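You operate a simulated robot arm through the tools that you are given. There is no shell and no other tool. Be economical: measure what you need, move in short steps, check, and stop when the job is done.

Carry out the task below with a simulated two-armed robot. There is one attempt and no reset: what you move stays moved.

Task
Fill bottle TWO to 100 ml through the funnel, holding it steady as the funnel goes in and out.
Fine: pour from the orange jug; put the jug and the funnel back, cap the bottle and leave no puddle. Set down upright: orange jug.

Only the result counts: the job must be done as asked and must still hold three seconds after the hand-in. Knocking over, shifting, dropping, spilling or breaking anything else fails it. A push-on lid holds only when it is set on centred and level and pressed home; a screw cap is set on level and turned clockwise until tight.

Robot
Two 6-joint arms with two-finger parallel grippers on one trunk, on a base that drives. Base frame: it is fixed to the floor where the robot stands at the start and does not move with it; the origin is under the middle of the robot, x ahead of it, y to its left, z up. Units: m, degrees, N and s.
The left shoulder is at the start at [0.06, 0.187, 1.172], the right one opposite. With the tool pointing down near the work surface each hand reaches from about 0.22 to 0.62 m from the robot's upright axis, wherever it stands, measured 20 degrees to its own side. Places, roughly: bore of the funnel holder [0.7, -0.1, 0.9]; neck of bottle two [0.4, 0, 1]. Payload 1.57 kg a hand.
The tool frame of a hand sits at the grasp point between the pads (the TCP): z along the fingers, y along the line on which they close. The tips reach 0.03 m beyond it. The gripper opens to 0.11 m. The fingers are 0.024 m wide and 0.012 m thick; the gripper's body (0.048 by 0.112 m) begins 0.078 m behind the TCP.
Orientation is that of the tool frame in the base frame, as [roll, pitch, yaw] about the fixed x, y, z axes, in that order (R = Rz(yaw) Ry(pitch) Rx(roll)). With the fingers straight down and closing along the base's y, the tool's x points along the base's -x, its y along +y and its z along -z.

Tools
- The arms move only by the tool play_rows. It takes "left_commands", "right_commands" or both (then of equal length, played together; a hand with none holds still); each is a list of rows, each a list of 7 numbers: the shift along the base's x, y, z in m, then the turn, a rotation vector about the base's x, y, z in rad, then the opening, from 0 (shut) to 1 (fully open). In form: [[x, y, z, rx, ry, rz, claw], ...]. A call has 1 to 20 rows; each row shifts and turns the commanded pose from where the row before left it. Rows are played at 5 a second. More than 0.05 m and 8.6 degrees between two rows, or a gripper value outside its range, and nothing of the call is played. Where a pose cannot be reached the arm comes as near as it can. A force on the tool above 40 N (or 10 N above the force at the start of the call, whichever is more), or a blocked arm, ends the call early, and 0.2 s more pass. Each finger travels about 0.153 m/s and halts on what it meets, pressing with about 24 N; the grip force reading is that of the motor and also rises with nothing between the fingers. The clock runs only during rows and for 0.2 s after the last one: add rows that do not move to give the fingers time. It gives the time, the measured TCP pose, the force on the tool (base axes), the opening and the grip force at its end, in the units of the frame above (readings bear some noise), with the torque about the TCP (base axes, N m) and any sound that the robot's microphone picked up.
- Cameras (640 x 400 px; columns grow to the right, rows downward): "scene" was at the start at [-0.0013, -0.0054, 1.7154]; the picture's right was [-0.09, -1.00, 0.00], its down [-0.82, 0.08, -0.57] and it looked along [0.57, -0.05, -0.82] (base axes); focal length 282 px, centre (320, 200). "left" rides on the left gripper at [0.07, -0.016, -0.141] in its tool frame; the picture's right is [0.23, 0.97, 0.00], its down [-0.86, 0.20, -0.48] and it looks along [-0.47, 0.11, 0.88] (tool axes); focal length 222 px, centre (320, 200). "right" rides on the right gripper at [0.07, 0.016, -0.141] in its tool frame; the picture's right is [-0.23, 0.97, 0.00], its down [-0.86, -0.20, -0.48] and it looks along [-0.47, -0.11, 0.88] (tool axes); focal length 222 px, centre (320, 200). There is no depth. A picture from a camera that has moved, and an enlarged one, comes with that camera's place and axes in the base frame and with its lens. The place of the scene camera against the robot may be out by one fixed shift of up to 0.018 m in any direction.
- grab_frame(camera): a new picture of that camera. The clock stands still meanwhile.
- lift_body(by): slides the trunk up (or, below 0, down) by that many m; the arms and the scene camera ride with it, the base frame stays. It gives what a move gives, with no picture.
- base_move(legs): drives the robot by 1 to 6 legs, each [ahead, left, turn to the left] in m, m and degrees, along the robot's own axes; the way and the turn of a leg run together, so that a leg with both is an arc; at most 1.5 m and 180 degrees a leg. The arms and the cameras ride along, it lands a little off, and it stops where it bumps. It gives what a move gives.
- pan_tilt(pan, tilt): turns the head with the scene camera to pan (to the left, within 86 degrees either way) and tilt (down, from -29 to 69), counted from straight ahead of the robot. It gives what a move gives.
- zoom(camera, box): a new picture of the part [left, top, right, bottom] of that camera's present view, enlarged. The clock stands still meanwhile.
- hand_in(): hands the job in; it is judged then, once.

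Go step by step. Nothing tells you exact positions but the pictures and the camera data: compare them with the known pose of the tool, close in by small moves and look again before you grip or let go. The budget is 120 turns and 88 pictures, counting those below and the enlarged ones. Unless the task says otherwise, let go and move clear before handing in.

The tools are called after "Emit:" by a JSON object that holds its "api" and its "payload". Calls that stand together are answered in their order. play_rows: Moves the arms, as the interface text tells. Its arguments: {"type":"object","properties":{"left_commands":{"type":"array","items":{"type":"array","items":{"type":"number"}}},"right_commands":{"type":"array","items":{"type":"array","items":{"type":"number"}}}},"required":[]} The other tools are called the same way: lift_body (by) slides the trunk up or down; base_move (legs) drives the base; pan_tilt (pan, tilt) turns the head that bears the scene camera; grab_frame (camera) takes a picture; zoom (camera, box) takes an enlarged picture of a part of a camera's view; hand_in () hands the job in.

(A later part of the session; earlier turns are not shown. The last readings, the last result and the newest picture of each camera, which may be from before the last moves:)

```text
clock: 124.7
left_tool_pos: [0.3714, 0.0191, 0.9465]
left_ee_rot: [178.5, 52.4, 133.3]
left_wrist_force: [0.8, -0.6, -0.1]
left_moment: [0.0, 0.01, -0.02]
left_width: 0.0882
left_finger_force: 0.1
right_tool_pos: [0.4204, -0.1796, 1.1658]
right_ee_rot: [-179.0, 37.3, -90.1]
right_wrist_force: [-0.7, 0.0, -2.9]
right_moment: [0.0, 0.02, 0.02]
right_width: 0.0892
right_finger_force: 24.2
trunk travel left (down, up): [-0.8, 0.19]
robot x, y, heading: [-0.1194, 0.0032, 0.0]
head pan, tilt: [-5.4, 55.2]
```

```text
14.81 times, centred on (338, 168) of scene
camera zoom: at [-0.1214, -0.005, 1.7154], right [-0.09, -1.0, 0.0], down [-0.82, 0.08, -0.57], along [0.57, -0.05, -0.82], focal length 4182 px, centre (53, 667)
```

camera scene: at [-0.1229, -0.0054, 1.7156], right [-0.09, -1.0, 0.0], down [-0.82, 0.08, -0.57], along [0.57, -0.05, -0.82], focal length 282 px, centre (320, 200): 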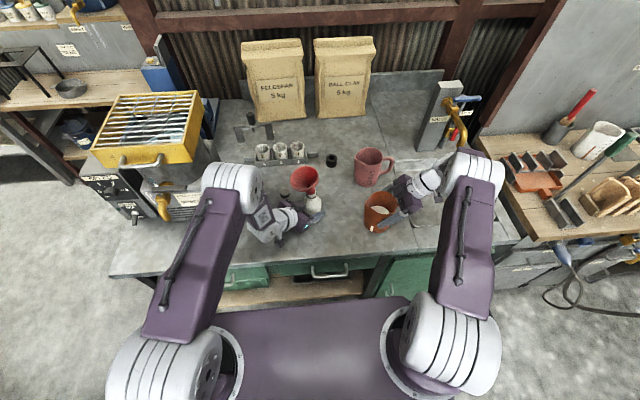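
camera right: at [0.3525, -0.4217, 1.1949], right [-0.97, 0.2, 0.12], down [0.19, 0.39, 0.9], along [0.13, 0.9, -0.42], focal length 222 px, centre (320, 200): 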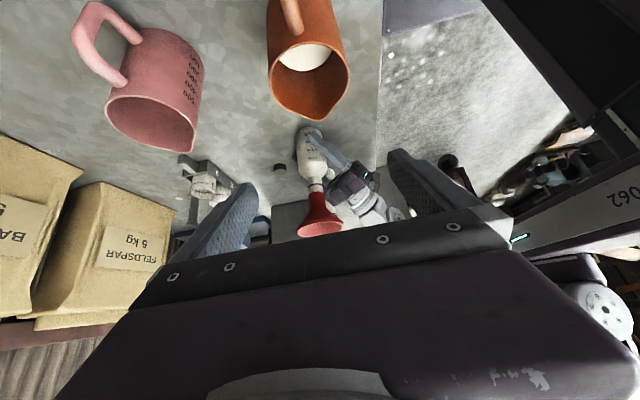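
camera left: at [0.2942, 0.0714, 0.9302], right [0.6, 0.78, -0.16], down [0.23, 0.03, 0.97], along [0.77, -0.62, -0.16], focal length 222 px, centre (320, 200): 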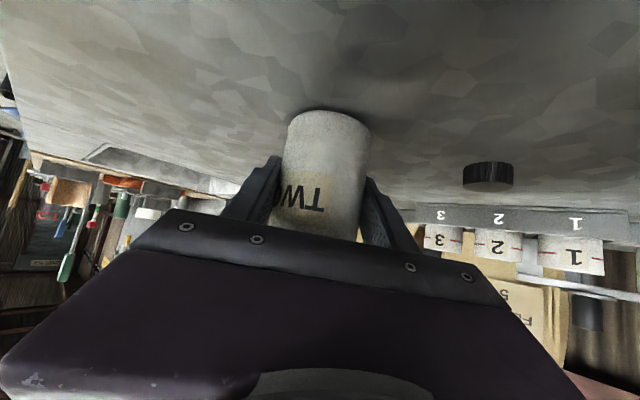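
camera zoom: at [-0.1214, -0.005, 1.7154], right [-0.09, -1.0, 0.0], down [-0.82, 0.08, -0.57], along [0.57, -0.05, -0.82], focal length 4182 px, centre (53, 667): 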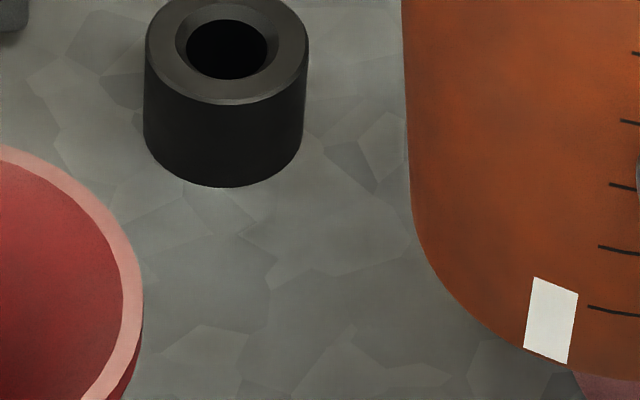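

Only ~10 ml went in (now ≈ 90 ml). One more short pour at ~77.5°.

Emit:
{"api": "play_rows", "payload": {"right_commands": [[0, 0.008, 0, -0.0966, 0, 0, 0.5], [0, 0.008, 0, -0.0966, 0, 0, 0.5], [0, 0.008, 0, -0.0966, 0, 0, 0.5], [0, 0.008, -0.001, -0.0966, 0, 0, 0.5], [0, 0.008, -0.001, -0.0966, 0, 0, 0.5], [0, 0.008, -0.001, -0.0966, 0, 0, 0.5], [0, 0.008, -0.001, -0.0966, 0, 0, 0.5], [0, 0.008, -0.001, -0.0966, 0, 0, 0.5], [0, 0.008, -0.001, -0.0966, 0, 0, 0.5], [0, 0.005, 0, -0.0966, 0, 0, 0.5], [0, 0.004, 0.001, -0.0966, 0, 0, 0.5], [0, 0.0025, 0.002, -0.0966, 0, 0, 0.5], [0, 0.001, 0.002, -0.0966, 0, 0, 0.5], [0, 0.001, 0.002, -0.0966, 0, 0, 0.5], [0, 0, 0, 0, 0, 0, 0.5], [0, 0, 0, 0, 0, 0, 0.5], [0, 0, 0, 0, 0, 0, 0.5], [0, 0, 0, 0, 0, 0, 0.5]]}}

Emit:
{"api": "play_rows", "payload": {"right_commands": [[0, -0.001, -0.002, 0.0966, 0, 0, 0.5], [0, -0.001, -0.002, 0.0966, 0, 0, 0.5], [0, -0.0025, -0.002, 0.0966, 0, 0, 0.5], [0, -0.004, -0.001, 0.0966, 0, 0, 0.5], [0, -0.005, 0, 0.0966, 0, 0, 0.5], [0, -0.008, 0.001, 0.0966, 0, 0, 0.5], [0, -0.008, 0.001, 0.0966, 0, 0, 0.5], [0, -0.008, 0.001, 0.0966, 0, 0, 0.5], [0, -0.008, 0.001, 0.0966, 0, 0, 0.5], [0, -0.008, 0.001, 0.0966, 0, 0, 0.5], [0, -0.008, 0.001, 0.0966, 0, 0, 0.5], [0, -0.008, 0, 0.0966, 0, 0, 0.5], [0, -0.008, 0, 0.0966, 0, 0, 0.5], [0, -0.008, 0, 0.0966, 0, 0, 0.5], [0, 0, 0, 0, 0, 0, 0.5]]}}

Emit:
{"api": "zoom", "payload": {"camera": "scene", "box": [320, 155, 356, 182]}}

```text
clock: 128.5
left_tool_pos: [0.3709, 0.0186, 0.9472]
left_ee_rot: [178.5, 52.4, 133.3]
left_wrist_force: [-0.6, 0.1, -0.5]
left_moment: [-0.02, -0.02, 0.0]
left_width: 0.0879
left_finger_force: 0.0
right_tool_pos: [0.4182, -0.0954, 1.1653]
right_ee_rot: [-178.3, -40.2, -90.2]
right_wrist_force: [-0.3, 0.3, -3.1]
right_moment: [0.1, -0.01, 0.0]
right_width: 0.0894
right_finger_force: 24.4
trunk travel left (down, up): [-0.8, 0.19]
robot x, y, heading: [-0.1199, 0.0001, 0.1]
head pan, tilt: [-5.4, 55.2]
```

```text
clock: 131.7
left_tool_pos: [0.3707, 0.018, 0.9475]
left_ee_rot: [178.6, 52.4, 133.2]
left_wrist_force: [0.1, 0.1, 0.2]
left_moment: [0.01, -0.01, -0.05]
left_width: 0.088
left_finger_force: 0.2
right_tool_pos: [0.4201, -0.1805, 1.1653]
right_ee_rot: [-178.9, 37.2, -90.2]
right_wrist_force: [0.3, -0.6, -2.4]
right_moment: [0.03, -0.01, 0.0]
right_width: 0.0888
right_finger_force: 24.0
trunk travel left (down, up): [-0.8, 0.19]
robot x, y, heading: [-0.1178, 0.0025, -0.1]
head pan, tilt: [-5.4, 55.2]
```

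```text
14.81 times, centred on (338, 168) of scene
camera zoom: at [-0.1214, -0.005, 1.7154], right [-0.09, -1.0, 0.0], down [-0.82, 0.08, -0.57], along [0.57, -0.05, -0.82], focal length 4182 px, centre (53, 667)
```

zoom: 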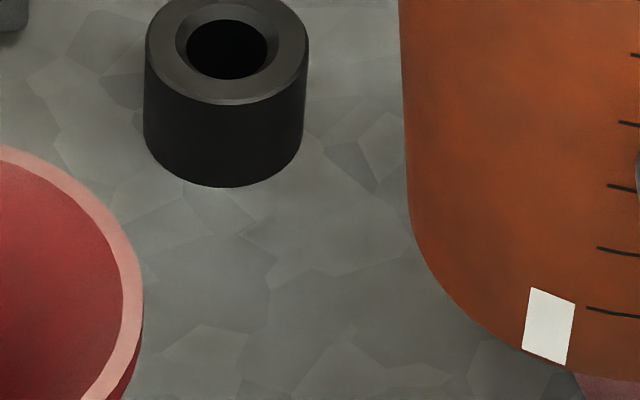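

By the strip another ~12 ml went in, so TWO should be near 100 ml. Setting the jug back on its spot.

Emit:
{"api": "play_rows", "payload": {"right_commands": [[-0.0126, -0.019, 0, 0, 0, 0, 0.5], [-0.0126, -0.019, 0, 0, 0, 0, 0.5], [-0.0126, -0.019, 0, 0, 0, 0, 0.5], [-0.0126, -0.0185, 0, 0, 0, 0, 0.5], [0, 0, -0.04, 0, 0, 0, 0.5], [0, 0, -0.04, 0, 0, 0, 0.5], [0, 0, -0.04, 0, 0, 0, 0.5], [0, 0, -0.04, 0, 0, 0, 0.5], [0, 0, -0.04, 0, 0, 0, 0.5], [0, 0, -0.025, 0, 0, 0, 0.5], [0, 0, -0.004, 0, 0, 0, 0.5], [0, 0, -0.002, 0, 0, 0, 0.5], [0, 0, -0.002, 0, 0, 0, 0.5], [0, 0, 0, 0, 0, 0, 0.5]]}}

Emit:
{"api": "play_rows", "payload": {"right_commands": [[0, 0, 0.0005, 0, 0, 0, 0.5], [0, 0, 0, 0, 0, 0, 0.5]]}}

```text
clock: 134.7
left_tool_pos: [0.3694, 0.0188, 0.9477]
left_ee_rot: [178.5, 52.5, 133.2]
left_wrist_force: [0.0, -0.9, -0.2]
left_moment: [0.0, -0.01, 0.0]
left_width: 0.088
left_finger_force: 0.1
right_tool_pos: [0.37, -0.2554, 0.9333]
right_ee_rot: [-178.7, 37.1, -90.2]
right_wrist_force: [4.7, -1.0, 16.6]
right_moment: [0.07, 0.31, 0.0]
right_width: 0.0895
right_finger_force: 24.1
trunk travel left (down, up): [-0.8, 0.19]
robot x, y, heading: [-0.1186, 0.0008, -0.0]
head pan, tilt: [-5.4, 55.2]
```

```text
clock: 135.3
left_tool_pos: [0.3703, 0.0181, 0.9476]
left_ee_rot: [178.4, 52.5, 133.3]
left_wrist_force: [-0.1, -0.5, 0.4]
left_moment: [0.0, -0.04, -0.01]
left_width: 0.0878
left_finger_force: 0.1
right_tool_pos: [0.3695, -0.2549, 0.9329]
right_ee_rot: [-178.9, 37.1, -90.2]
right_wrist_force: [6.3, -0.4, 16.7]
right_moment: [0.16, 0.24, -0.06]
right_width: 0.0891
right_finger_force: 24.1
trunk travel left (down, up): [-0.8, 0.19]
robot x, y, heading: [-0.1207, -0.0017, 0.1]
head pan, tilt: [-5.4, 55.2]
```

On the table; ease off, release, and go to the viewing pose for TWO's scale.

Emit:
{"api": "play_rows", "payload": {"right_commands": [[0, 0, 0.0015, 0, 0, 0, 0.5], [0, 0, 0, 0, 0, 0, 0.85], [0, 0, 0, 0, 0, 0, 1], [0, 0, 0, 0, 0, 0, 1], [0, -0.015, 0.02, 0, 0, 0, 1], [0, -0.015, 0.02, 0, 0, 0, 1], [0, -0.022, 0.03, 0, 0, 0, 1], [0, -0.022, 0.03, 0, 0, 0, 1], [0.005, 0, 0.04, 0, 0, 0, 1], [0.01, 0.025, 0.03, 0, 0, 0, 1], [0.01, 0.045, 0, 0, 0, 0, 1], [0.01, 0.045, 0, 0, 0, 0, 1], [0.01, 0.045, -0.01, 0, 0, 0, 1], [0, 0.01, -0.04, 0, 0, 0, 1], [0, 0, -0.02, 0, 0, 0, 1], [0, 0, 0, 0, 0, 0, 1]]}}

Emit:
{"api": "zoom", "payload": {"camera": "right", "box": [280, 80, 380, 160]}}

```text
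clock: 138.7
left_tool_pos: [0.3706, 0.0197, 0.9477]
left_ee_rot: [178.5, 52.5, 133.2]
left_wrist_force: [0.4, -0.3, 0.2]
left_moment: [0.01, -0.01, -0.02]
left_width: 0.0878
left_finger_force: 0.0
right_tool_pos: [0.4153, -0.158, 1.0347]
right_ee_rot: [-178.9, 37.1, -90.2]
right_wrist_force: [0.0, 0.4, -0.8]
right_moment: [-0.01, 0.04, 0.01]
right_width: 0.1102
right_finger_force: 0.1
trunk travel left (down, up): [-0.8, 0.19]
robot x, y, heading: [-0.1193, -0.0042, -0.0]
head pan, tilt: [-5.4, 55.2]
```

```text
5.00 times, centred on (330, 120) of right
camera zoom: at [0.3953, -0.3001, 1.104], right [-0.97, 0.2, 0.12], down [0.19, 0.39, 0.9], along [0.13, 0.9, -0.42], focal length 1111 px, centre (270, 600)
```

zoom: 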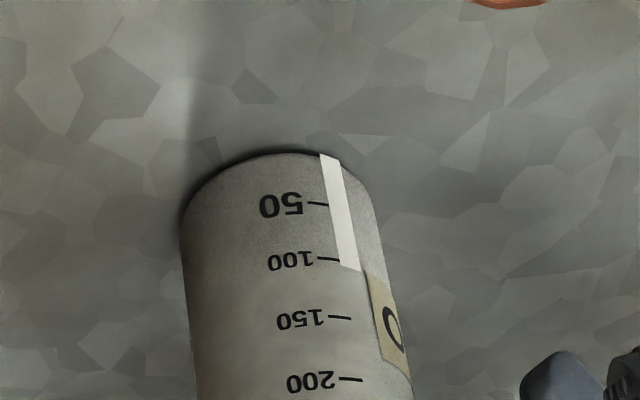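

TWO reads ~103-105 ml on its own scale; good. Now the left hand regrips TWO, and the right hand comes around the funnel rim.

Emit:
{"api": "play_rows", "payload": {"left_commands": [[0.0108, -0.0118, -0.0119, 0, 0, 0, 0.8], [0.0108, -0.0118, -0.0119, 0, 0, 0, 0.8], [0.0108, -0.0118, -0.0119, 0, 0, 0, 0.8], [0.0108, -0.0118, -0.0119, 0, 0, 0, 0.8], [0, 0, 0, 0, 0, 0, 0.8], [0, 0, 0, 0, 0, 0, 0.7], [0, 0, 0, 0, 0, 0, 0.65], [0, 0, 0, 0, 0, 0, 0.6], [0, 0, 0, 0, 0, 0, 0.5], [0, 0, 0, 0, 0, 0, 0.4], [0, 0, 0, 0, 0, 0, 0.4]], "right_commands": [[0, 0, 0.045, 0, 0, 0, 1], [0, 0, 0.04, 0, 0, 0, 1], [0, 0.04, 0, 0, 0, 0, 1], [-0.001, 0.038, 0, 0, 0, 0, 1], [0, 0, 0, 0, 0, 0, 1], [0, 0, 0, 0, 0, 0, 1], [0, 0, 0, 0, 0, 0, 1], [0, 0, 0, 0, 0, 0, 1], [0, 0, 0, 0, 0, 0, 1], [0, 0, 0, 0, 0, 0, 1], [0, 0, 0, 0, 0, 0, 1]]}}

Emit:
{"api": "grab_frame", "payload": {"camera": "right"}}

```text
clock: 141.1
left_tool_pos: [0.4142, -0.0308, 0.9003]
left_ee_rot: [178.4, 52.8, 133.3]
left_wrist_force: [0.3, -0.9, -0.3]
left_moment: [-0.09, 0.1, 0.03]
left_width: 0.0596
left_finger_force: 23.8
right_tool_pos: [0.4156, -0.0798, 1.1205]
right_ee_rot: [-178.9, 37.1, -90.2]
right_wrist_force: [0.9, -0.2, -0.2]
right_moment: [-0.03, -0.03, 0.0]
right_width: 0.1099
right_finger_force: 0.0
trunk travel left (down, up): [-0.8, 0.19]
robot x, y, heading: [-0.1222, -0.0019, -0.1]
head pan, tilt: [-5.4, 55.2]
```

```text
9 pictures are left
camera right: at [0.3956, -0.2225, 1.1904], right [-0.97, 0.2, 0.12], down [0.19, 0.39, 0.9], along [0.13, 0.9, -0.42], focal length 222 px, centre (320, 200)
```

right: 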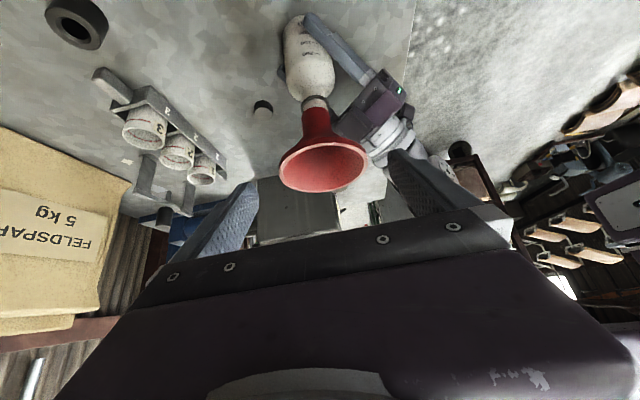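

Rim at ≈ (0.415,-0.028,1.057). Approach and grip it.

Emit:
{"api": "play_rows", "payload": {"right_commands": [[0, 0.013, -0.016, 0, 0, 0, 1], [-0.001, 0.013, -0.016, 0, 0, 0, 1], [0, 0.013, -0.016, 0, 0, 0, 1], [0, 0.013, -0.0155, 0, 0, 0, 1], [0, 0, 0, 0, 0, 0, 1], [0, 0, 0, 0, 0, 0, 0.85], [0, 0, 0, 0, 0, 0, 0.75], [0, 0, 0, 0, 0, 0, 0.5], [0, 0, 0, 0, 0, 0, 0.5]]}}

```text
clock: 143.1
left_tool_pos: [0.4131, -0.0297, 0.9009]
left_ee_rot: [178.2, 52.8, 133.2]
left_wrist_force: [0.4, -0.1, 0.9]
left_moment: [-0.09, 0.06, 0.01]
left_width: 0.06
left_finger_force: 24.3
right_tool_pos: [0.413, -0.0293, 1.0562]
right_ee_rot: [-179.0, 37.2, -90.2]
right_wrist_force: [-0.2, -0.3, -0.4]
right_moment: [0.0, -0.01, -0.03]
right_width: 0.0862
right_finger_force: 24.5
trunk travel left (down, up): [-0.8, 0.19]
robot x, y, heading: [-0.1187, -0.0007, 0.1]
head pan, tilt: [-5.4, 55.2]
```

Rim gripped. Lift the funnel straight out while the left hand holds TWO, pausing above the neck for drips.

Emit:
{"api": "play_rows", "payload": {"right_commands": [[0, 0, 0.004, 0, 0, 0, 0.5], [0, 0, 0.006, 0, 0, 0, 0.5], [0, 0, 0.01, 0, 0, 0, 0.5], [0, 0, 0.01, 0, 0, 0, 0.5], [0, 0, 0.01, 0, 0, 0, 0.5], [0, 0, 0.01, 0, 0, 0, 0.5], [0, 0, 0, 0, 0, 0, 0.5], [0, 0, 0, 0, 0, 0, 0.5], [0, 0, 0, 0, 0, 0, 0.5], [0, 0, 0, 0, 0, 0, 0.5], [0, 0, 0, 0, 0, 0, 0.5], [0, 0, 0, 0, 0, 0, 0.5], [0, 0, 0.03, 0, 0, 0, 0.5], [0, 0, 0.03, 0, 0, 0, 0.5], [0, 0, 0.02, 0, 0, 0, 0.5], [0, 0, 0, 0, 0, 0, 0.5]]}}

Emit:
{"api": "grab_frame", "payload": {"camera": "right"}}

```text
clock: 146.5
left_tool_pos: [0.4122, -0.0297, 0.8994]
left_ee_rot: [178.3, 52.9, 133.3]
left_wrist_force: [0.1, -0.1, 1.8]
left_moment: [-0.12, 0.07, -0.04]
left_width: 0.0597
left_finger_force: 24.4
right_tool_pos: [0.4119, -0.0285, 1.1866]
right_ee_rot: [-178.9, 37.1, -90.4]
right_wrist_force: [0.3, -0.9, -1.1]
right_moment: [-0.03, 0.03, -0.02]
right_width: 0.0863
right_finger_force: 23.8
trunk travel left (down, up): [-0.8, 0.19]
robot x, y, heading: [-0.1233, 0.0037, 0.2]
head pan, tilt: [-5.4, 55.2]
```

```text
8 pictures are left
camera right: at [0.392, -0.1714, 1.2564], right [-0.97, 0.2, 0.12], down [0.19, 0.39, 0.9], along [0.13, 0.9, -0.42], focal length 222 px, centre (320, 200)
```

right: 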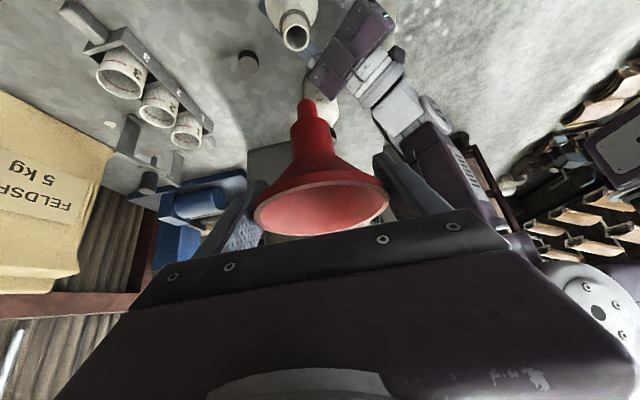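

Funnel is out cleanly. The left hand lets go, backs off and rises; then the right hand carries the funnel out and yaws back to face forward.

Emit:
{"api": "play_rows", "payload": {"left_commands": [[0, 0, 0, 0, 0, 0, 0.6], [0, 0, 0, 0, 0, 0, 0.7], [0, 0, 0, 0, 0, 0, 0.8], [0, 0, 0, 0, 0, 0, 0.8], [-0.011, 0.0115, 0.012, 0, 0, 0, 0.8], [-0.011, 0.0115, 0.012, 0, 0, 0, 0.8], [-0.011, 0.0115, 0.012, 0, 0, 0, 0.8], [-0.011, 0.0115, 0.012, 0, 0, 0, 0.8], [0, 0, 0.035, 0, 0, 0, 0.8], [0, 0, 0.035, 0, 0, 0, 0.8], [0, 0, 0.035, 0, 0, 0, 0.8], [-0.004, 0.027, 0.035, 0, 0, 0, 0.8], [-0.004, 0.027, 0.035, 0, 0, 0, 0.8], [-0.004, 0.027, 0.03, 0, 0, 0, 0.8], [0, 0, 0, 0, 0, 0, 0.8], [0, 0, 0, 0, 0, 0, 0.8], [0, 0, 0, 0, 0, 0, 0.8], [0, 0, 0, 0, 0, 0, 0.8], [0, 0, 0, 0, 0, 0, 0.8], [0, 0, 0, 0, 0, 0, 0.8]], "right_commands": [[0, 0, 0, 0, 0, 0, 0.5], [0, 0, 0, 0, 0, 0, 0.5], [0, 0, 0, 0, 0, 0, 0.5], [0, 0, 0, 0, 0, 0, 0.5], [0, 0, 0, 0, 0, 0, 0.5], [0, 0, 0, 0, 0, 0, 0.5], [0, 0, 0, 0, 0, 0, 0.5], [0.02, -0.016, 0, 0, 0, 0, 0.5], [0.02, -0.016, -0.003, 0, 0, -0.131, 0.5], [0.02, -0.016, -0.003, 0, 0, -0.131, 0.5], [0.02, -0.016, -0.003, 0, 0, -0.131, 0.5], [0.02, -0.015, -0.003, 0, 0, -0.131, 0.5], [0.02, -0.015, -0.003, 0, 0, -0.131, 0.5], [0.004, 0, -0.003, 0, 0, -0.131, 0.5], [0, 0, -0.003, 0, 0, -0.131, 0.5], [0, 0, -0.003, 0, 0, -0.131, 0.5], [0, 0, -0.003, 0, 0, -0.131, 0.5], [0, 0, -0.003, 0, 0, -0.131, 0.5], [0, 0, -0.003, 0, 0, -0.131, 0.5], [0, 0, 0, 0, 0, -0.131, 0.5]]}}

```text
clock: 150.7
left_tool_pos: [0.357, 0.1009, 1.1545]
left_ee_rot: [178.4, 52.8, 133.3]
left_wrist_force: [0.3, 0.5, -0.3]
left_moment: [0.02, 0.04, -0.03]
left_width: 0.088
left_finger_force: 0.0
right_tool_pos: [0.5376, -0.1235, 1.1519]
right_ee_rot: [-178.8, 37.1, 179.6]
right_wrist_force: [-0.2, -0.1, 1.2]
right_moment: [0.01, 0.03, 0.04]
right_width: 0.0864
right_finger_force: 24.4
trunk travel left (down, up): [-0.8, 0.19]
robot x, y, heading: [-0.12, 0.002, 0.1]
head pan, tilt: [-5.4, 55.2]
```

Everything is clear. Driving forward 0.12 m.

Emit:
{"api": "base_move", "payload": {"legs": [[0.12, 0, 0]]}}

Emit:
{"api": "play_rows", "payload": {"right_commands": [[0, 0, -0.03, 0, 0, 0, 0.5], [0, 0, -0.03, 0, 0, 0, 0.5], [0, 0, -0.02, 0, 0, 0, 0.5], [0, 0, 0, 0, 0, 0, 0.5]]}}

Emit:
{"api": "grab_frame", "payload": {"camera": "right"}}

```text
clock: 151.9
left_tool_pos: [0.4775, 0.1002, 1.1557]
left_ee_rot: [178.2, 52.9, 133.1]
left_wrist_force: [1.0, -0.4, 0.4]
left_moment: [0.04, 0.0, 0.0]
left_width: 0.0879
left_finger_force: 0.1
right_tool_pos: [0.6582, -0.1245, 1.1542]
right_ee_rot: [-179.0, 37.1, 179.6]
right_wrist_force: [-0.9, 0.2, -0.3]
right_moment: [-0.01, 0.02, 0.0]
right_width: 0.0864
right_finger_force: 23.8
trunk travel left (down, up): [-0.8, 0.19]
robot x, y, heading: [0.0032, -0.0007, -0.1]
head pan, tilt: [-5.4, 55.2]
```

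```text
clock: 152.9
left_tool_pos: [0.4782, 0.1007, 1.155]
left_ee_rot: [178.3, 52.8, 133.1]
left_wrist_force: [-0.1, 0.9, -0.2]
left_moment: [0.0, 0.02, 0.02]
left_width: 0.0882
left_finger_force: 0.0
right_tool_pos: [0.6584, -0.1239, 1.073]
right_ee_rot: [-178.9, 37.2, 179.6]
right_wrist_force: [0.1, 0.1, -0.2]
right_moment: [0.01, -0.01, 0.01]
right_width: 0.0862
right_finger_force: 24.1
trunk travel left (down, up): [-0.8, 0.19]
robot x, y, heading: [0.0014, -0.0015, -0.4]
head pan, tilt: [-5.4, 55.2]
```

```text
7 pictures are left
camera right: at [0.5179, -0.1044, 1.1426], right [0.2, 0.97, 0.12], down [0.39, -0.19, 0.9], along [0.9, -0.13, -0.42], focal length 222 px, centre (320, 200)
```

right: 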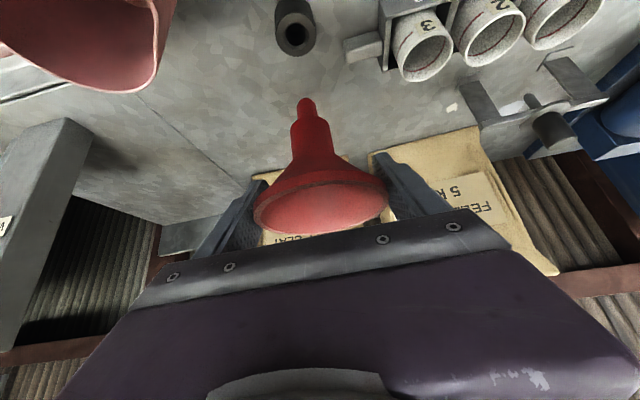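

Tip and bore line up nearly exactly as when I first lifted the funnel (about 2 mm off in y). Correct and descend.

Emit:
{"api": "play_rows", "payload": {"right_commands": [[0, -0.002, -0.03, 0, 0, 0, 0.5], [0, 0, -0.03, 0, 0, 0, 0.5], [0, 0, -0.01, 0, 0, 0, 0.5], [0, 0, 0, 0, 0, 0, 0.5]]}}

Emit:
{"api": "zoom", "payload": {"camera": "right", "box": [250, 40, 370, 140]}}

```text
clock: 153.9
left_tool_pos: [0.4777, 0.1, 1.1543]
left_ee_rot: [178.2, 52.8, 133.2]
left_wrist_force: [0.2, 0.5, 0.8]
left_moment: [-0.04, 0.02, 0.0]
left_width: 0.0882
left_finger_force: 0.0
right_tool_pos: [0.6592, -0.1271, 1.0025]
right_ee_rot: [-178.9, 37.1, 179.5]
right_wrist_force: [0.2, 0.3, -0.4]
right_moment: [0.02, -0.01, 0.01]
right_width: 0.086
right_finger_force: 23.9
trunk travel left (down, up): [-0.8, 0.19]
robot x, y, heading: [0.0011, 0.0012, -0.1]
head pan, tilt: [-5.4, 55.2]
```

```text
4.00 times, centred on (310, 90) of right
camera zoom: at [0.5184, -0.1076, 1.0715], right [0.2, 0.97, 0.12], down [0.39, -0.19, 0.9], along [0.9, -0.13, -0.42], focal length 888 px, centre (360, 640)
```

zoom: 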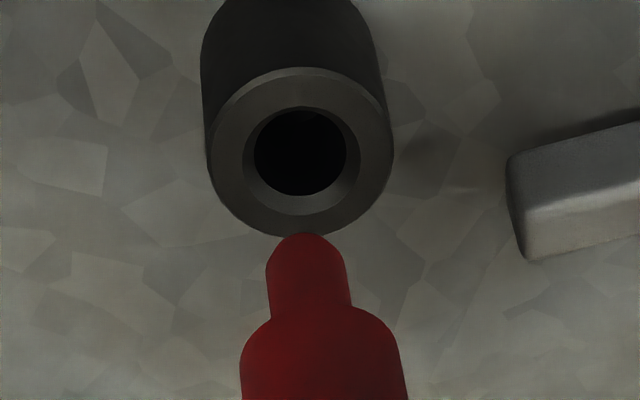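

Aligned within a couple of mm. Lowering into the bore with force watch.

Emit:
{"api": "play_rows", "payload": {"right_commands": [[-0.002, 0.0005, -0.01, 0, 0, 0, 0.5], [0, 0, -0.008, 0, 0, 0, 0.5], [0, 0, -0.006, 0, 0, 0, 0.5], [0, 0, -0.006, 0, 0, 0, 0.5], [0, 0, -0.006, 0, 0, 0, 0.5], [0, 0, 0, 0, 0, 0, 0.5]]}}

```text
clock: 155.3
left_tool_pos: [0.4785, 0.0997, 1.1541]
left_ee_rot: [178.3, 52.9, 133.2]
left_wrist_force: [-0.4, 0.3, -0.3]
left_moment: [0.02, -0.01, 0.0]
left_width: 0.0877
left_finger_force: 0.1
right_tool_pos: [0.6577, -0.1261, 0.9659]
right_ee_rot: [-178.9, 37.1, 179.7]
right_wrist_force: [-1.2, -0.5, -0.2]
right_moment: [-0.01, -0.01, 0.01]
right_width: 0.0864
right_finger_force: 23.5
trunk travel left (down, up): [-0.8, 0.19]
robot x, y, heading: [0.0009, 0.0003, 0.1]
head pan, tilt: [-5.4, 55.2]
```

No contact force and it's within the bore range. Continue to the seat.

Emit:
{"api": "play_rows", "payload": {"right_commands": [[0, 0, -0.005, 0, 0, 0, 0.5], [0, 0, -0.005, 0, 0, 0, 0.5], [0, 0, -0.004, 0, 0, 0, 0.5], [0, 0, -0.003, 0, 0, 0, 0.5], [0, 0, -0.002, 0, 0, 0, 0.5], [0, 0, 0, 0, 0, 0, 0.5]]}}

Emit:
{"api": "zoom", "payload": {"camera": "right", "box": [220, 40, 420, 240]}}

```text
clock: 156.8
left_tool_pos: [0.4801, 0.1008, 1.1553]
left_ee_rot: [178.3, 52.9, 133.1]
left_wrist_force: [-0.8, 0.6, -0.5]
left_moment: [-0.01, 0.02, -0.03]
left_width: 0.0879
left_finger_force: 0.0
right_tool_pos: [0.6568, -0.1255, 0.9466]
right_ee_rot: [-178.9, 37.0, 179.6]
right_wrist_force: [4.9, 0.6, 0.1]
right_moment: [0.02, -0.31, -0.01]
right_width: 0.0866
right_finger_force: 24.1
trunk travel left (down, up): [-0.8, 0.19]
robot x, y, heading: [-0.0011, -0.0005, 0.0]
head pan, tilt: [-5.4, 55.2]
```

```text
2.00 times, centred on (320, 140) of right
camera zoom: at [0.5174, -0.1069, 1.0163], right [0.2, 0.97, 0.12], down [0.39, -0.19, 0.9], along [0.9, -0.13, -0.42], focal length 444 px, centre (320, 320)
```

zoom: 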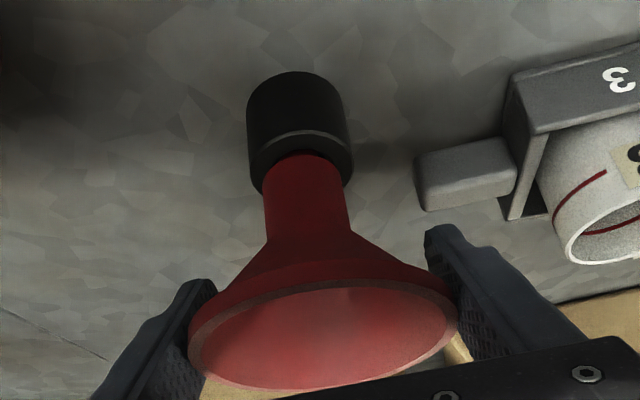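

It's in the holder but slightly tilted in the grip (tip against the near wall). I'll straighten by ~3° and press gently to seat, then release.

Emit:
{"api": "play_rows", "payload": {"right_commands": [[0, 0, 0, 0, -0.03, 0, 0.5], [0, 0, -0.001, 0, -0.03, 0, 0.5], [0, 0, -0.002, 0, 0, 0, 0.5], [0, 0, -0.002, 0, 0, 0, 0.5], [0, 0, -0.002, 0, 0, 0, 0.5], [0, 0, 0, 0, 0, 0, 0.5]]}}

```text
clock: 158.2
left_tool_pos: [0.4789, 0.0986, 1.1553]
left_ee_rot: [178.3, 52.8, 133.2]
left_wrist_force: [-0.6, -0.9, 0.4]
left_moment: [0.02, -0.03, 0.01]
left_width: 0.088
left_finger_force: 0.0
right_tool_pos: [0.6577, -0.1254, 0.9401]
right_ee_rot: [-178.9, 40.7, 179.5]
right_wrist_force: [-0.4, 0.6, 0.3]
right_moment: [0.02, -0.02, 0.06]
right_width: 0.0861
right_finger_force: 23.8
trunk travel left (down, up): [-0.8, 0.19]
robot x, y, heading: [-0.0021, 0.0002, -0.0]
head pan, tilt: [-5.4, 55.2]
```

Relieved; no seat contact yet. A few more millimetres.

Emit:
{"api": "play_rows", "payload": {"right_commands": [[0, 0, -0.002, 0, 0, 0, 0.5], [0, 0, -0.002, 0, 0, 0, 0.5], [0, 0, -0.002, 0, 0, 0, 0.5], [0, 0, -0.001, 0, 0, 0, 0.5], [0, 0, 0, 0, 0, 0, 0.5]]}}

```text
clock: 159.3
left_tool_pos: [0.4773, 0.1008, 1.1558]
left_ee_rot: [178.2, 52.9, 133.2]
left_wrist_force: [0.4, 0.4, 0.2]
left_moment: [-0.01, 0.0, -0.03]
left_width: 0.0878
left_finger_force: 0.0
right_tool_pos: [0.656, -0.1255, 0.935]
right_ee_rot: [-178.9, 40.8, 179.6]
right_wrist_force: [3.1, 0.7, 13.4]
right_moment: [0.04, 0.01, -0.07]
right_width: 0.0852
right_finger_force: 24.0
trunk travel left (down, up): [-0.8, 0.19]
robot x, y, heading: [0.0022, -0.0003, -0.3]
head pan, tilt: [-5.4, 55.2]
```

Contact (13 N). Ease off, release and withdraw; then look.

Emit:
{"api": "play_rows", "payload": {"right_commands": [[0, 0, 0.002, 0, 0, 0, 0.5], [0, 0, 0, 0, 0, 0, 0.85], [0, 0, 0, 0, 0, 0, 1], [0, 0, 0, 0, 0, 0, 1], [-0.013, 0, 0.015, 0, 0, 0, 1], [-0.013, 0, 0.015, 0, 0, 0, 1], [-0.026, 0, 0.03, 0, 0, 0, 1], [-0.026, 0, 0.03, 0, 0, 0, 1], [-0.02, 0.02, 0.03, 0, 0.1, 0, 1], [-0.015, 0.03, 0.03, 0, 0.12, 0, 1], [-0.01, 0.035, 0, 0, 0.12, 0, 1], [-0.005, 0.035, 0, 0, 0.12, 0, 1], [0, 0.035, 0, 0, 0.12, 0, 1], [0, 0.03, 0, 0, 0.12, 0, 1], [0, 0, 0, 0, 0, 0, 1]]}}

Emit:
{"api": "grab_frame", "payload": {"camera": "right"}}

```text
clock: 162.6
left_tool_pos: [0.4792, 0.1009, 1.1537]
left_ee_rot: [178.2, 52.7, 133.3]
left_wrist_force: [-3.8, 16.6, 3.4]
left_moment: [0.12, -0.24, 0.91]
left_width: 0.0955
left_finger_force: 3.8
right_tool_pos: [0.5342, 0.044, 1.0767]
right_ee_rot: [-177.1, 3.1, 179.5]
right_wrist_force: [3.4, -16.0, -3.6]
right_moment: [0.87, 0.37, -0.32]
right_width: 0.0963
right_finger_force: 0.0
right hand out of reach, approached as far as the arm can: row 10
trunk travel left (down, up): [-0.8, 0.19]
robot x, y, heading: [0.0011, 0.0004, -0.0]
head pan, tilt: [-5.4, 55.2]
```

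```text
4 pictures are left
camera right: at [0.4573, 0.0669, 1.2123], right [0.24, 0.97, -0.03], down [0.82, -0.18, 0.54], along [0.51, -0.16, -0.84], focal length 222 px, centre (320, 200)
```

right: 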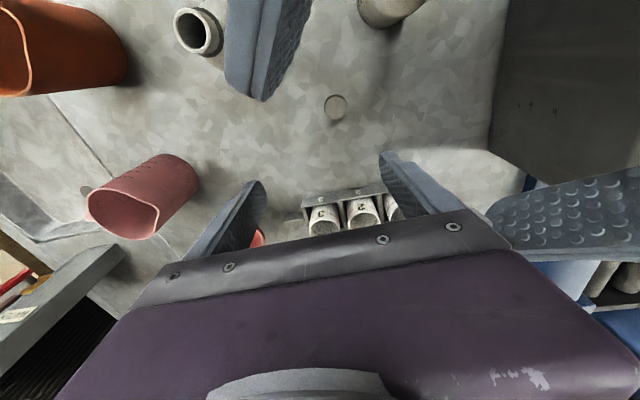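

The right hand ran into the left fingers (16 N); the funnel and other objects weren't involved. I'll back the left hand out along its axis and ease the right off.

Emit:
{"api": "play_rows", "payload": {"left_commands": [[0, 0, 0, 0, 0, 0, 1], [-0.015, 0.016, 0.017, 0, 0, 0, 1], [-0.02, 0.021, 0.022, 0, 0, 0, 1], [-0.02, 0.021, 0.022, 0, 0, 0, 1], [-0.02, 0.021, 0.022, 0, 0, 0, 1], [-0.01, 0.021, 0.022, 0, 0, 0, 0.8], [0, 0, 0, 0, 0, 0, 0.8]], "right_commands": [[0, -0.01, 0, 0, 0, 0, 1], [0, 0, 0, 0, 0, 0, 1], [0, 0, 0, 0, 0, 0, 1], [0, 0, 0, 0, 0, 0, 1], [0, 0, 0, 0, 0, 0, 1], [0, 0, 0, 0, 0, 0, 1], [0, 0, 0, 0, 0, 0, 1]]}}

```text
clock: 164.2
left_tool_pos: [0.4042, 0.1804, 1.2427]
left_ee_rot: [178.1, 52.6, 133.2]
left_wrist_force: [-0.9, 0.2, 0.2]
left_moment: [0.0, 0.0, -0.03]
left_width: 0.0878
left_finger_force: 0.0
left hand out of reach, approached as far as the arm can: row 6
right_tool_pos: [0.5369, 0.0359, 1.0778]
right_ee_rot: [-177.3, 3.4, 179.6]
right_wrist_force: [-0.4, 0.4, 0.2]
right_moment: [-0.01, 0.0, 0.02]
right_width: 0.1101
right_finger_force: 0.2
trunk travel left (down, up): [-0.8, 0.19]
robot x, y, heading: [0.0002, -0.0018, -0.0]
head pan, tilt: [-5.4, 55.2]
```

Hands separated, no damage. I'll make the right hand exactly vertical and hover above the cap at about (0.518,0.062).

Emit:
{"api": "play_rows", "payload": {"right_commands": [[-0.005, 0.0065, -0.025, 0.0235, 0.0295, 0, 0.65], [-0.005, 0.0065, -0.025, 0.0235, 0.0295, 0, 0.65], [-0.005, 0.0065, -0.025, 0, 0, 0, 0.65], [-0.004, 0.0065, -0.025, 0, 0, 0, 0.65], [0, 0, -0.025, 0, 0, 0, 0.65], [0, 0, 0, 0, 0, 0, 0.65]]}}

Emit:
{"api": "grab_frame", "payload": {"camera": "right"}}

```text
clock: 165.6
left_tool_pos: [0.4037, 0.1811, 1.2445]
left_ee_rot: [178.1, 52.7, 133.2]
left_wrist_force: [-1.1, -0.4, -0.3]
left_moment: [-0.02, 0.0, 0.02]
left_width: 0.0879
left_finger_force: 0.1
right_tool_pos: [0.5169, 0.0612, 0.9544]
right_ee_rot: [-179.9, 0.0, 179.5]
right_wrist_force: [0.1, -0.3, -0.2]
right_moment: [0.0, 0.01, -0.02]
right_width: 0.0714
right_finger_force: 0.0
trunk travel left (down, up): [-0.8, 0.19]
robot x, y, heading: [-0.0012, -0.0018, -0.1]
head pan, tilt: [-5.4, 55.2]
```

```text
3 pictures are left
camera right: at [0.448, 0.076, 1.0944], right [0.24, 0.97, 0.0], down [0.85, -0.21, 0.48], along [0.47, -0.11, -0.88], focal length 222 px, centre (320, 200)
```

right: 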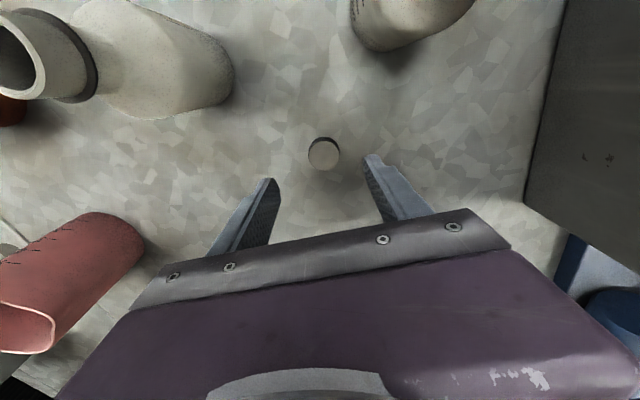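

Cap refined to (0.518,0.063). Descend and grip it.

Emit:
{"api": "play_rows", "payload": {"right_commands": [[0.0013, 0.002, -0.03, 0, 0, 0, 0.65], [0, 0, -0.025, 0, 0, 0, 0.65], [0, 0, -0.0105, 0, 0, 0, 0.65], [0, 0, -0.004, 0, 0, 0, 0.65], [0, 0, 0, 0, 0, 0, 0.65], [0, 0, 0, 0, 0, 0, 0.5], [0, 0, 0, 0, 0, 0, 0.4], [0, 0, 0, 0, 0, 0, 0.3], [0, 0, 0, 0, 0, 0, 0.2], [0, 0, 0, 0, 0, 0, 0.2]]}}

```text
clock: 167.8
left_tool_pos: [0.4029, 0.1805, 1.2439]
left_ee_rot: [178.1, 52.7, 133.2]
left_wrist_force: [-0.1, -0.3, -0.3]
left_moment: [-0.03, -0.01, -0.01]
left_width: 0.0878
left_finger_force: 0.1
right_tool_pos: [0.5199, 0.0625, 0.8834]
right_ee_rot: [180.0, 0.0, 179.6]
right_wrist_force: [-0.3, -0.1, -0.2]
right_moment: [0.0, 0.01, 0.0]
right_width: 0.0316
right_finger_force: 23.9
trunk travel left (down, up): [-0.8, 0.19]
robot x, y, heading: [0.0032, 0.0001, 0.1]
head pan, tilt: [-5.4, 55.2]
```

Cap gripped (32 mm). Lift it, and drive back 0.12 m.

Emit:
{"api": "play_rows", "payload": {"right_commands": [[0, 0, 0.02, 0, 0, 0, 0.2], [0, 0, 0.04, 0, 0, 0, 0.2], [0, 0, 0.045, 0, 0, 0, 0.2], [0, 0, 0.045, 0, 0, 0, 0.2], [0, 0, 0.045, 0, 0, 0, 0.2], [0, 0, 0.03, 0, 0, 0, 0.2], [0, 0, 0, 0, 0, 0, 0.2]]}}

Emit:
{"api": "base_move", "payload": {"legs": [[-0.12, 0, 0]]}}

```text
clock: 169.3
left_tool_pos: [0.4038, 0.1798, 1.2445]
left_ee_rot: [178.1, 52.7, 133.2]
left_wrist_force: [0.1, 0.2, -0.4]
left_moment: [0.0, 0.03, 0.02]
left_width: 0.0879
left_finger_force: 0.0
right_tool_pos: [0.5291, 0.0692, 1.1079]
right_ee_rot: [180.0, 0.0, 179.5]
right_wrist_force: [-0.6, 0.5, 1.1]
right_moment: [-0.01, 0.0, 0.0]
right_width: 0.0316
right_finger_force: 24.1
right hand out of reach, approached as far as the arm can: row 2, 3
trunk travel left (down, up): [-0.8, 0.19]
robot x, y, heading: [0.0045, 0.0005, -0.3]
head pan, tilt: [-5.4, 55.2]
```

```text
clock: 170.6
left_tool_pos: [0.2876, 0.1796, 1.2436]
left_ee_rot: [178.2, 52.6, 133.1]
left_wrist_force: [-0.1, 1.2, -1.1]
left_moment: [-0.03, 0.0, -0.01]
left_width: 0.0878
left_finger_force: 0.0
right_tool_pos: [0.413, 0.0666, 1.1064]
right_ee_rot: [-180.0, 0.0, 179.3]
right_wrist_force: [0.0, 0.5, 0.5]
right_moment: [0.03, 0.04, 0.05]
right_width: 0.0317
right_finger_force: 23.8
trunk travel left (down, up): [-0.8, 0.19]
robot x, y, heading: [-0.1194, 0.0048, -0.5]
head pan, tilt: [-5.4, 55.2]
```

Move the right hand (with the cap) aside, then bring the left hand back behind TWO.

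Emit:
{"api": "play_rows", "payload": {"left_commands": [[0, 0, 0, 0, 0, 0, 0.8], [0, 0, 0, 0, 0, 0, 0.8], [0, 0, 0, 0, 0, 0, 0.8], [0, 0, 0, 0, 0, 0, 0.8], [0.0125, -0.027, -0.0287, 0, 0, 0, 0.8], [0.0125, -0.027, -0.0287, 0, 0, 0, 0.8], [0.0125, -0.027, -0.0287, 0, 0, 0, 0.8], [0.0125, -0.027, -0.0287, 0, 0, 0, 0.8], [0.0125, -0.027, -0.0287, 0, 0, 0, 0.8], [0.003, 0, -0.039, 0, 0, 0, 0.8], [0.003, 0, -0.039, 0, 0, 0, 0.8], [0.003, 0, -0.039, 0, 0, 0, 0.8], [0, 0, 0, 0, 0, 0, 0.8]], "right_commands": [[0.0115, -0.0334, 0.002, 0, 0, 0, 0.2], [0.0115, -0.0334, 0.002, 0, 0, 0, 0.2], [0.0115, -0.0334, 0.002, 0, 0, 0, 0.2], [0.0115, -0.0334, 0.002, 0, 0, 0, 0.2], [0.0115, -0.0334, 0.002, 0, 0, 0, 0.2], [0, 0, 0, 0, 0, 0, 0.2], [0, 0, 0, 0, 0, 0, 0.2], [0, 0, 0, 0, 0, 0, 0.2], [0, 0, 0, 0, 0, 0, 0.2], [0, 0, 0, 0, 0, 0, 0.2], [0, 0, 0, 0, 0, 0, 0.2], [0, 0, 0, 0, 0, 0, 0.2], [0, 0, 0, 0, 0, 0, 0.2]]}}

```text
clock: 173.4
left_tool_pos: [0.3614, 0.0451, 0.9831]
left_ee_rot: [178.2, 52.2, 133.0]
left_wrist_force: [-0.2, 0.6, -0.4]
left_moment: [0.01, 0.02, 0.03]
left_width: 0.088
left_finger_force: 0.0
left hand out of reach, approached as far as the arm can: row 12
right_tool_pos: [0.4671, -0.099, 1.1172]
right_ee_rot: [-180.0, 0.0, 179.3]
right_wrist_force: [-0.1, -0.6, 0.2]
right_moment: [-0.02, 0.01, 0.01]
right_width: 0.0316
right_finger_force: 23.8
right hand out of reach, approached as far as the arm can: row 3, 5
trunk travel left (down, up): [-0.8, 0.19]
robot x, y, heading: [-0.1158, -0.0005, 0.1]
head pan, tilt: [-5.4, 55.2]
```

Same approach as before: align, slide around TWO, and close.

Emit:
{"api": "play_rows", "payload": {"left_commands": [[0, -0.011, -0.02, 0, 0, 0, 0.8], [0.0131, -0.016, -0.0157, 0, 0, 0, 0.8], [0.0131, -0.016, -0.0157, 0, 0, 0, 0.8], [0.0131, -0.016, -0.0157, 0, 0, 0, 0.8], [0.0131, -0.016, -0.0157, 0, 0, 0, 0.8], [0, 0, 0, 0, 0, 0, 0.8], [0, 0, 0, 0, 0, 0, 0.7], [0, 0, 0, 0, 0, 0, 0.65], [0, 0, 0, 0, 0, 0, 0.6], [0, 0, 0, 0, 0, 0, 0.5], [0, 0, 0, 0, 0, 0, 0.4], [0, 0, 0, 0, 0, 0, 0.4]]}}

```text
clock: 176.0
left_tool_pos: [0.4186, -0.0288, 0.9036]
left_ee_rot: [178.1, 52.7, 132.9]
left_wrist_force: [-0.8, -0.5, 0.3]
left_moment: [-0.07, 0.09, 0.02]
left_width: 0.0597
left_finger_force: 24.3
left hand out of reach, approached as far as the arm can: row 1
right_tool_pos: [0.4672, -0.0998, 1.1186]
right_ee_rot: [-180.0, 0.1, 179.3]
right_wrist_force: [0.7, -0.1, -1.6]
right_moment: [0.0, 0.0, 0.01]
right_width: 0.0315
right_finger_force: 24.4
trunk travel left (down, up): [-0.8, 0.19]
robot x, y, heading: [-0.1142, -0.0013, -0.1]
head pan, tilt: [-5.4, 55.2]
```

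TWO is held (slightly shifted, neck est. (0.417,-0.028)). Bring the cap above the neck, 3 cm clear, and look.

Emit:
{"api": "play_rows", "payload": {"right_commands": [[-0.0166, 0.024, 0, 0, 0, 0, 0.2], [-0.0166, 0.024, 0, 0, 0, 0, 0.2], [-0.0165, 0.0238, 0, 0, 0, 0, 0.2], [0, 0, -0.03, 0, 0, 0, 0.2], [0, 0, -0.032, 0, 0, 0, 0.2], [0, 0, 0, 0, 0, 0, 0.2]]}}

Emit:
{"api": "zoom", "payload": {"camera": "right", "box": [240, 60, 400, 200]}}

```text
clock: 177.4
left_tool_pos: [0.4191, -0.0298, 0.9048]
left_ee_rot: [178.1, 52.7, 133.0]
left_wrist_force: [1.2, -0.2, 1.1]
left_moment: [-0.08, 0.03, 0.04]
left_width: 0.0593
left_finger_force: 24.5
right_tool_pos: [0.4518, -0.017, 1.0614]
right_ee_rot: [180.0, -0.1, 179.3]
right_wrist_force: [-1.1, -0.1, 0.6]
right_moment: [-0.04, 0.03, -0.01]
right_width: 0.0318
right_finger_force: 24.0
right hand out of reach, approached as far as the arm can: row 1, 2, 3, 4, 5
trunk travel left (down, up): [-0.8, 0.19]
robot x, y, heading: [-0.1158, -0.0018, 0.1]
head pan, tilt: [-5.4, 55.2]
```

```text
2.86 times, centred on (320, 130) of right
camera zoom: at [0.3823, -0.0011, 1.2017], right [0.24, 0.97, 0.0], down [0.85, -0.21, 0.48], along [0.46, -0.12, -0.88], focal length 635 px, centre (320, 400)
```

zoom: 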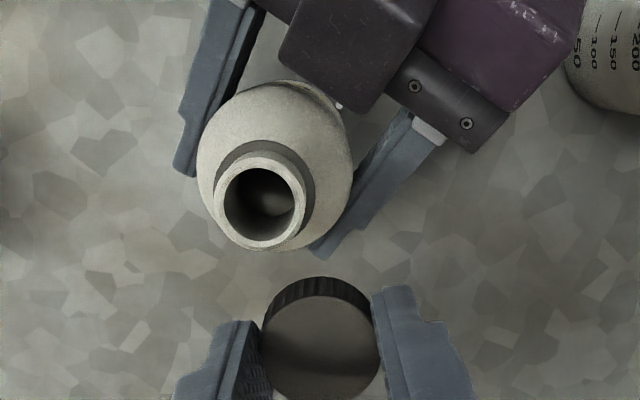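

The arm lagged at (0.452,-0.017). From the picture: neck at (0.4175,-0.031), and the cap sits 3 mm behind the TCP, so the TCP target is (0.4205,-0.0295). I'll go there in small steps.

Emit:
{"api": "play_rows", "payload": {"right_commands": [[-0.006, -0.0025, 0, 0, 0, 0, 0.2], [-0.006, -0.0025, 0, 0, 0, 0, 0.2], [-0.006, -0.0025, 0, 0, 0, 0, 0.2], [-0.006, -0.0025, 0, 0, 0, 0, 0.2], [-0.0073, -0.0025, 0, 0, 0, 0, 0.2], [0, 0, 0, 0, 0, 0, 0.2]]}}

```text
clock: 178.8
left_tool_pos: [0.4195, -0.0288, 0.9052]
left_ee_rot: [178.1, 52.7, 133.0]
left_wrist_force: [-0.7, -0.1, 2.8]
left_moment: [-0.13, 0.09, 0.02]
left_width: 0.06
left_finger_force: 23.8
right_tool_pos: [0.4518, -0.0192, 1.0601]
right_ee_rot: [-179.9, -0.1, 179.3]
right_wrist_force: [0.1, 0.4, 0.1]
right_moment: [0.02, 0.01, 0.01]
right_width: 0.0317
right_finger_force: 23.9
right hand out of reach, approached as far as the arm can: row 1, 2, 3, 4, 5
trunk travel left (down, up): [-0.8, 0.19]
robot x, y, heading: [-0.1134, -0.0023, -0.1]
head pan, tilt: [-5.4, 55.2]
```

The arm is at a joint limit in this wrist configuration. I'll yaw the hand +40° (which also leaves clockwise range for screwing) and try to move in again.

Emit:
{"api": "play_rows", "payload": {"right_commands": [[0, 0, 0, 0, 0, 0.14, 0.2], [0, 0, 0, 0, 0, 0.14, 0.2], [0, 0, 0, 0, 0, 0.14, 0.2], [0, 0, 0, 0, 0, 0.14, 0.2], [0, 0, 0, 0, 0, 0.14, 0.2], [-0.008, -0.003, 0, 0, 0, 0, 0.2], [-0.008, -0.003, 0, 0, 0, 0, 0.2], [-0.008, -0.003, 0, 0, 0, 0, 0.2], [-0.007, -0.002, 0, 0, 0, 0, 0.2], [0, 0, 0, 0, 0, 0, 0.2]]}}

```text
clock: 181.0
left_tool_pos: [0.4199, -0.0268, 0.9047]
left_ee_rot: [178.1, 52.8, 133.1]
left_wrist_force: [0.7, 0.8, 3.3]
left_moment: [-0.1, 0.1, -0.03]
left_width: 0.0599
left_finger_force: 23.5
right_tool_pos: [0.4513, -0.0176, 1.0601]
right_ee_rot: [-179.9, -0.1, -140.6]
right_wrist_force: [0.0, -0.1, -0.6]
right_moment: [-0.01, 0.01, 0.0]
right_width: 0.0314
right_finger_force: 24.6
right hand out of reach, approached as far as the arm can: row 6, 7, 8, 9
trunk travel left (down, up): [-0.8, 0.19]
robot x, y, heading: [-0.116, -0.0024, -0.5]
head pan, tilt: [-5.4, 55.2]
```

It's a radius limit at this height, so I'll back the base 5 cm more: left releases and backs off, right rises, then drive.

Emit:
{"api": "play_rows", "payload": {"left_commands": [[0, 0, 0, 0, 0, 0, 0.6], [0, 0, 0, 0, 0, 0, 0.7], [0, 0, 0, 0, 0, 0, 0.8], [0, 0, 0, 0, 0, 0, 0.8], [-0.011, 0.0115, 0.012, 0, 0, 0, 0.8], [-0.011, 0.0115, 0.012, 0, 0, 0, 0.8], [-0.011, 0.0115, 0.012, 0, 0, 0, 0.8], [-0.011, 0.0115, 0.012, 0, 0, 0, 0.8], [0, 0, 0, 0, 0, 0, 0.8]], "right_commands": [[0, 0, 0.01, 0, 0, 0, 0.2], [0, 0, 0.01, 0, 0, 0, 0.2], [0, 0, 0.01, 0, 0, 0, 0.2], [0, 0, 0.01, 0, 0, 0, 0.2], [0, 0, 0, 0, 0, 0, 0.2], [0, 0, 0, 0, 0, 0, 0.2], [0, 0, 0, 0, 0, 0, 0.2], [0, 0, 0, 0, 0, 0, 0.2], [0, 0, 0, 0, 0, 0, 0.2]]}}

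Emit:
{"api": "base_move", "payload": {"legs": [[-0.05, 0, 0]]}}

```text
clock: 183.0
left_tool_pos: [0.3774, 0.0161, 0.9514]
left_ee_rot: [178.2, 52.7, 133.0]
left_wrist_force: [-0.8, -0.7, 0.2]
left_moment: [0.02, -0.02, 0.01]
left_width: 0.0881
left_finger_force: 0.1
right_tool_pos: [0.4526, -0.0172, 1.1004]
right_ee_rot: [-180.0, 0.1, -140.7]
right_wrist_force: [0.5, 0.7, -0.1]
right_moment: [-0.02, 0.03, 0.01]
right_width: 0.0317
right_finger_force: 23.8
trunk travel left (down, up): [-0.8, 0.19]
robot x, y, heading: [-0.1165, -0.0027, -0.3]
head pan, tilt: [-5.4, 55.2]
```

```text
clock: 183.9
left_tool_pos: [0.331, 0.0162, 0.9492]
left_ee_rot: [178.4, 52.5, 133.3]
left_wrist_force: [0.2, -0.1, -0.1]
left_moment: [-0.01, 0.04, -0.03]
left_width: 0.0879
left_finger_force: 0.0
right_tool_pos: [0.4066, -0.0176, 1.0972]
right_ee_rot: [179.9, -0.2, -140.6]
right_wrist_force: [0.5, -0.9, -0.9]
right_moment: [0.0, 0.05, -0.03]
right_width: 0.0317
right_finger_force: 23.3
trunk travel left (down, up): [-0.8, 0.19]
robot x, y, heading: [-0.1657, -0.0014, -0.2]
head pan, tilt: [-5.4, 55.2]
```

Left hand re-approaches and regrips TWO.

Emit:
{"api": "play_rows", "payload": {"left_commands": [[0.011, 0, 0, 0, 0, 0, 0.8], [0.011, 0, 0, 0, 0, 0, 0.8], [0.011, 0, 0, 0, 0, 0, 0.8], [0.011, 0, 0, 0, 0, 0, 0.8], [0.011, -0.0113, -0.0112, 0, 0, 0, 0.8], [0.011, -0.0113, -0.0112, 0, 0, 0, 0.8], [0.011, -0.0113, -0.0112, 0, 0, 0, 0.8], [0.011, -0.0113, -0.0112, 0, 0, 0, 0.8], [0, 0, 0, 0, 0, 0, 0.8], [0, 0, 0, 0, 0, 0, 0.7], [0, 0, 0, 0, 0, 0, 0.65], [0, 0, 0, 0, 0, 0, 0.6], [0, 0, 0, 0, 0, 0, 0.5], [0, 0, 0, 0, 0, 0, 0.4], [0, 0, 0, 0, 0, 0, 0.4]], "right_commands": [[0, 0, 0, 0, 0, 0, 0.2], [0, 0, 0, 0, 0, 0, 0.2], [0, 0, 0, 0, 0, 0, 0.2], [0, 0, 0, 0, 0, 0, 0.2], [0, 0, 0, 0, 0, 0, 0.2], [0, 0, 0, 0, 0, 0, 0.2], [0, 0, 0, 0, 0, 0, 0.2], [0, 0, 0, 0, 0, 0, 0.2], [0, 0, 0, 0, 0, 0, 0.2], [0.003, -0.0025, 0, 0, 0, 0, 0.2], [0.003, -0.0025, 0, 0, 0, 0, 0.2], [0.003, -0.0025, 0, 0, 0, 0, 0.2], [0.003, -0.0025, 0, 0, 0, 0, 0.2], [0, 0, 0, 0, 0, 0, 0.2], [0, 0, 0, 0, 0, 0, 0.2]]}}

```text
clock: 187.1
left_tool_pos: [0.4143, -0.0286, 0.9071]
left_ee_rot: [178.1, 52.7, 133.0]
left_wrist_force: [-1.0, -0.3, 1.3]
left_moment: [-0.08, 0.07, -0.01]
left_width: 0.06
left_finger_force: 24.1
right_tool_pos: [0.4048, -0.0308, 1.0987]
right_ee_rot: [179.9, 0.0, -140.7]
right_wrist_force: [-0.9, 0.3, -0.6]
right_moment: [0.01, -0.02, -0.01]
right_width: 0.0316
right_finger_force: 23.9
right hand out of reach, approached as far as the arm can: row 11, 13
trunk travel left (down, up): [-0.8, 0.19]
robot x, y, heading: [-0.1674, 0.0006, -0.1]
head pan, tilt: [-5.4, 55.2]
```

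Likely a wrist singularity near the vertical pose. I'll tip the hand slightly, move across, and bring it back to vertical.

Emit:
{"api": "play_rows", "payload": {"right_commands": [[0, 0, 0, 0, -0.1, 0, 0.2], [0, 0, 0, 0, -0.1, 0, 0.2], [0.004, 0.0005, 0, 0, 0, 0, 0.2], [0.004, 0, 0, 0, 0, 0, 0.2], [0.004, 0, 0, 0, 0, 0, 0.2], [0, 0, 0, 0, 0.05, 0, 0.2], [0, 0, 0, 0, 0.05, 0, 0.2], [0, 0, 0, 0, 0.05, 0, 0.2], [0, 0, 0, 0, 0.05, 0, 0.2], [0, 0, 0, 0, 0, 0, 0.2]]}}

```text
clock: 189.3
left_tool_pos: [0.4162, -0.0284, 0.908]
left_ee_rot: [178.0, 52.7, 133.0]
left_wrist_force: [0.0, -0.6, 1.1]
left_moment: [-0.15, 0.06, 0.02]
left_width: 0.06
left_finger_force: 24.1
right_tool_pos: [0.405, -0.0335, 1.0965]
right_ee_rot: [-180.0, 0.0, -140.6]
right_wrist_force: [0.1, -0.3, -0.6]
right_moment: [0.02, -0.04, 0.0]
right_width: 0.0318
right_finger_force: 23.9
right hand out of reach, approached as far as the arm can: row 9
trunk travel left (down, up): [-0.8, 0.19]
robot x, y, heading: [-0.1672, 0.0009, -0.0]
head pan, tilt: [-5.4, 55.2]
```

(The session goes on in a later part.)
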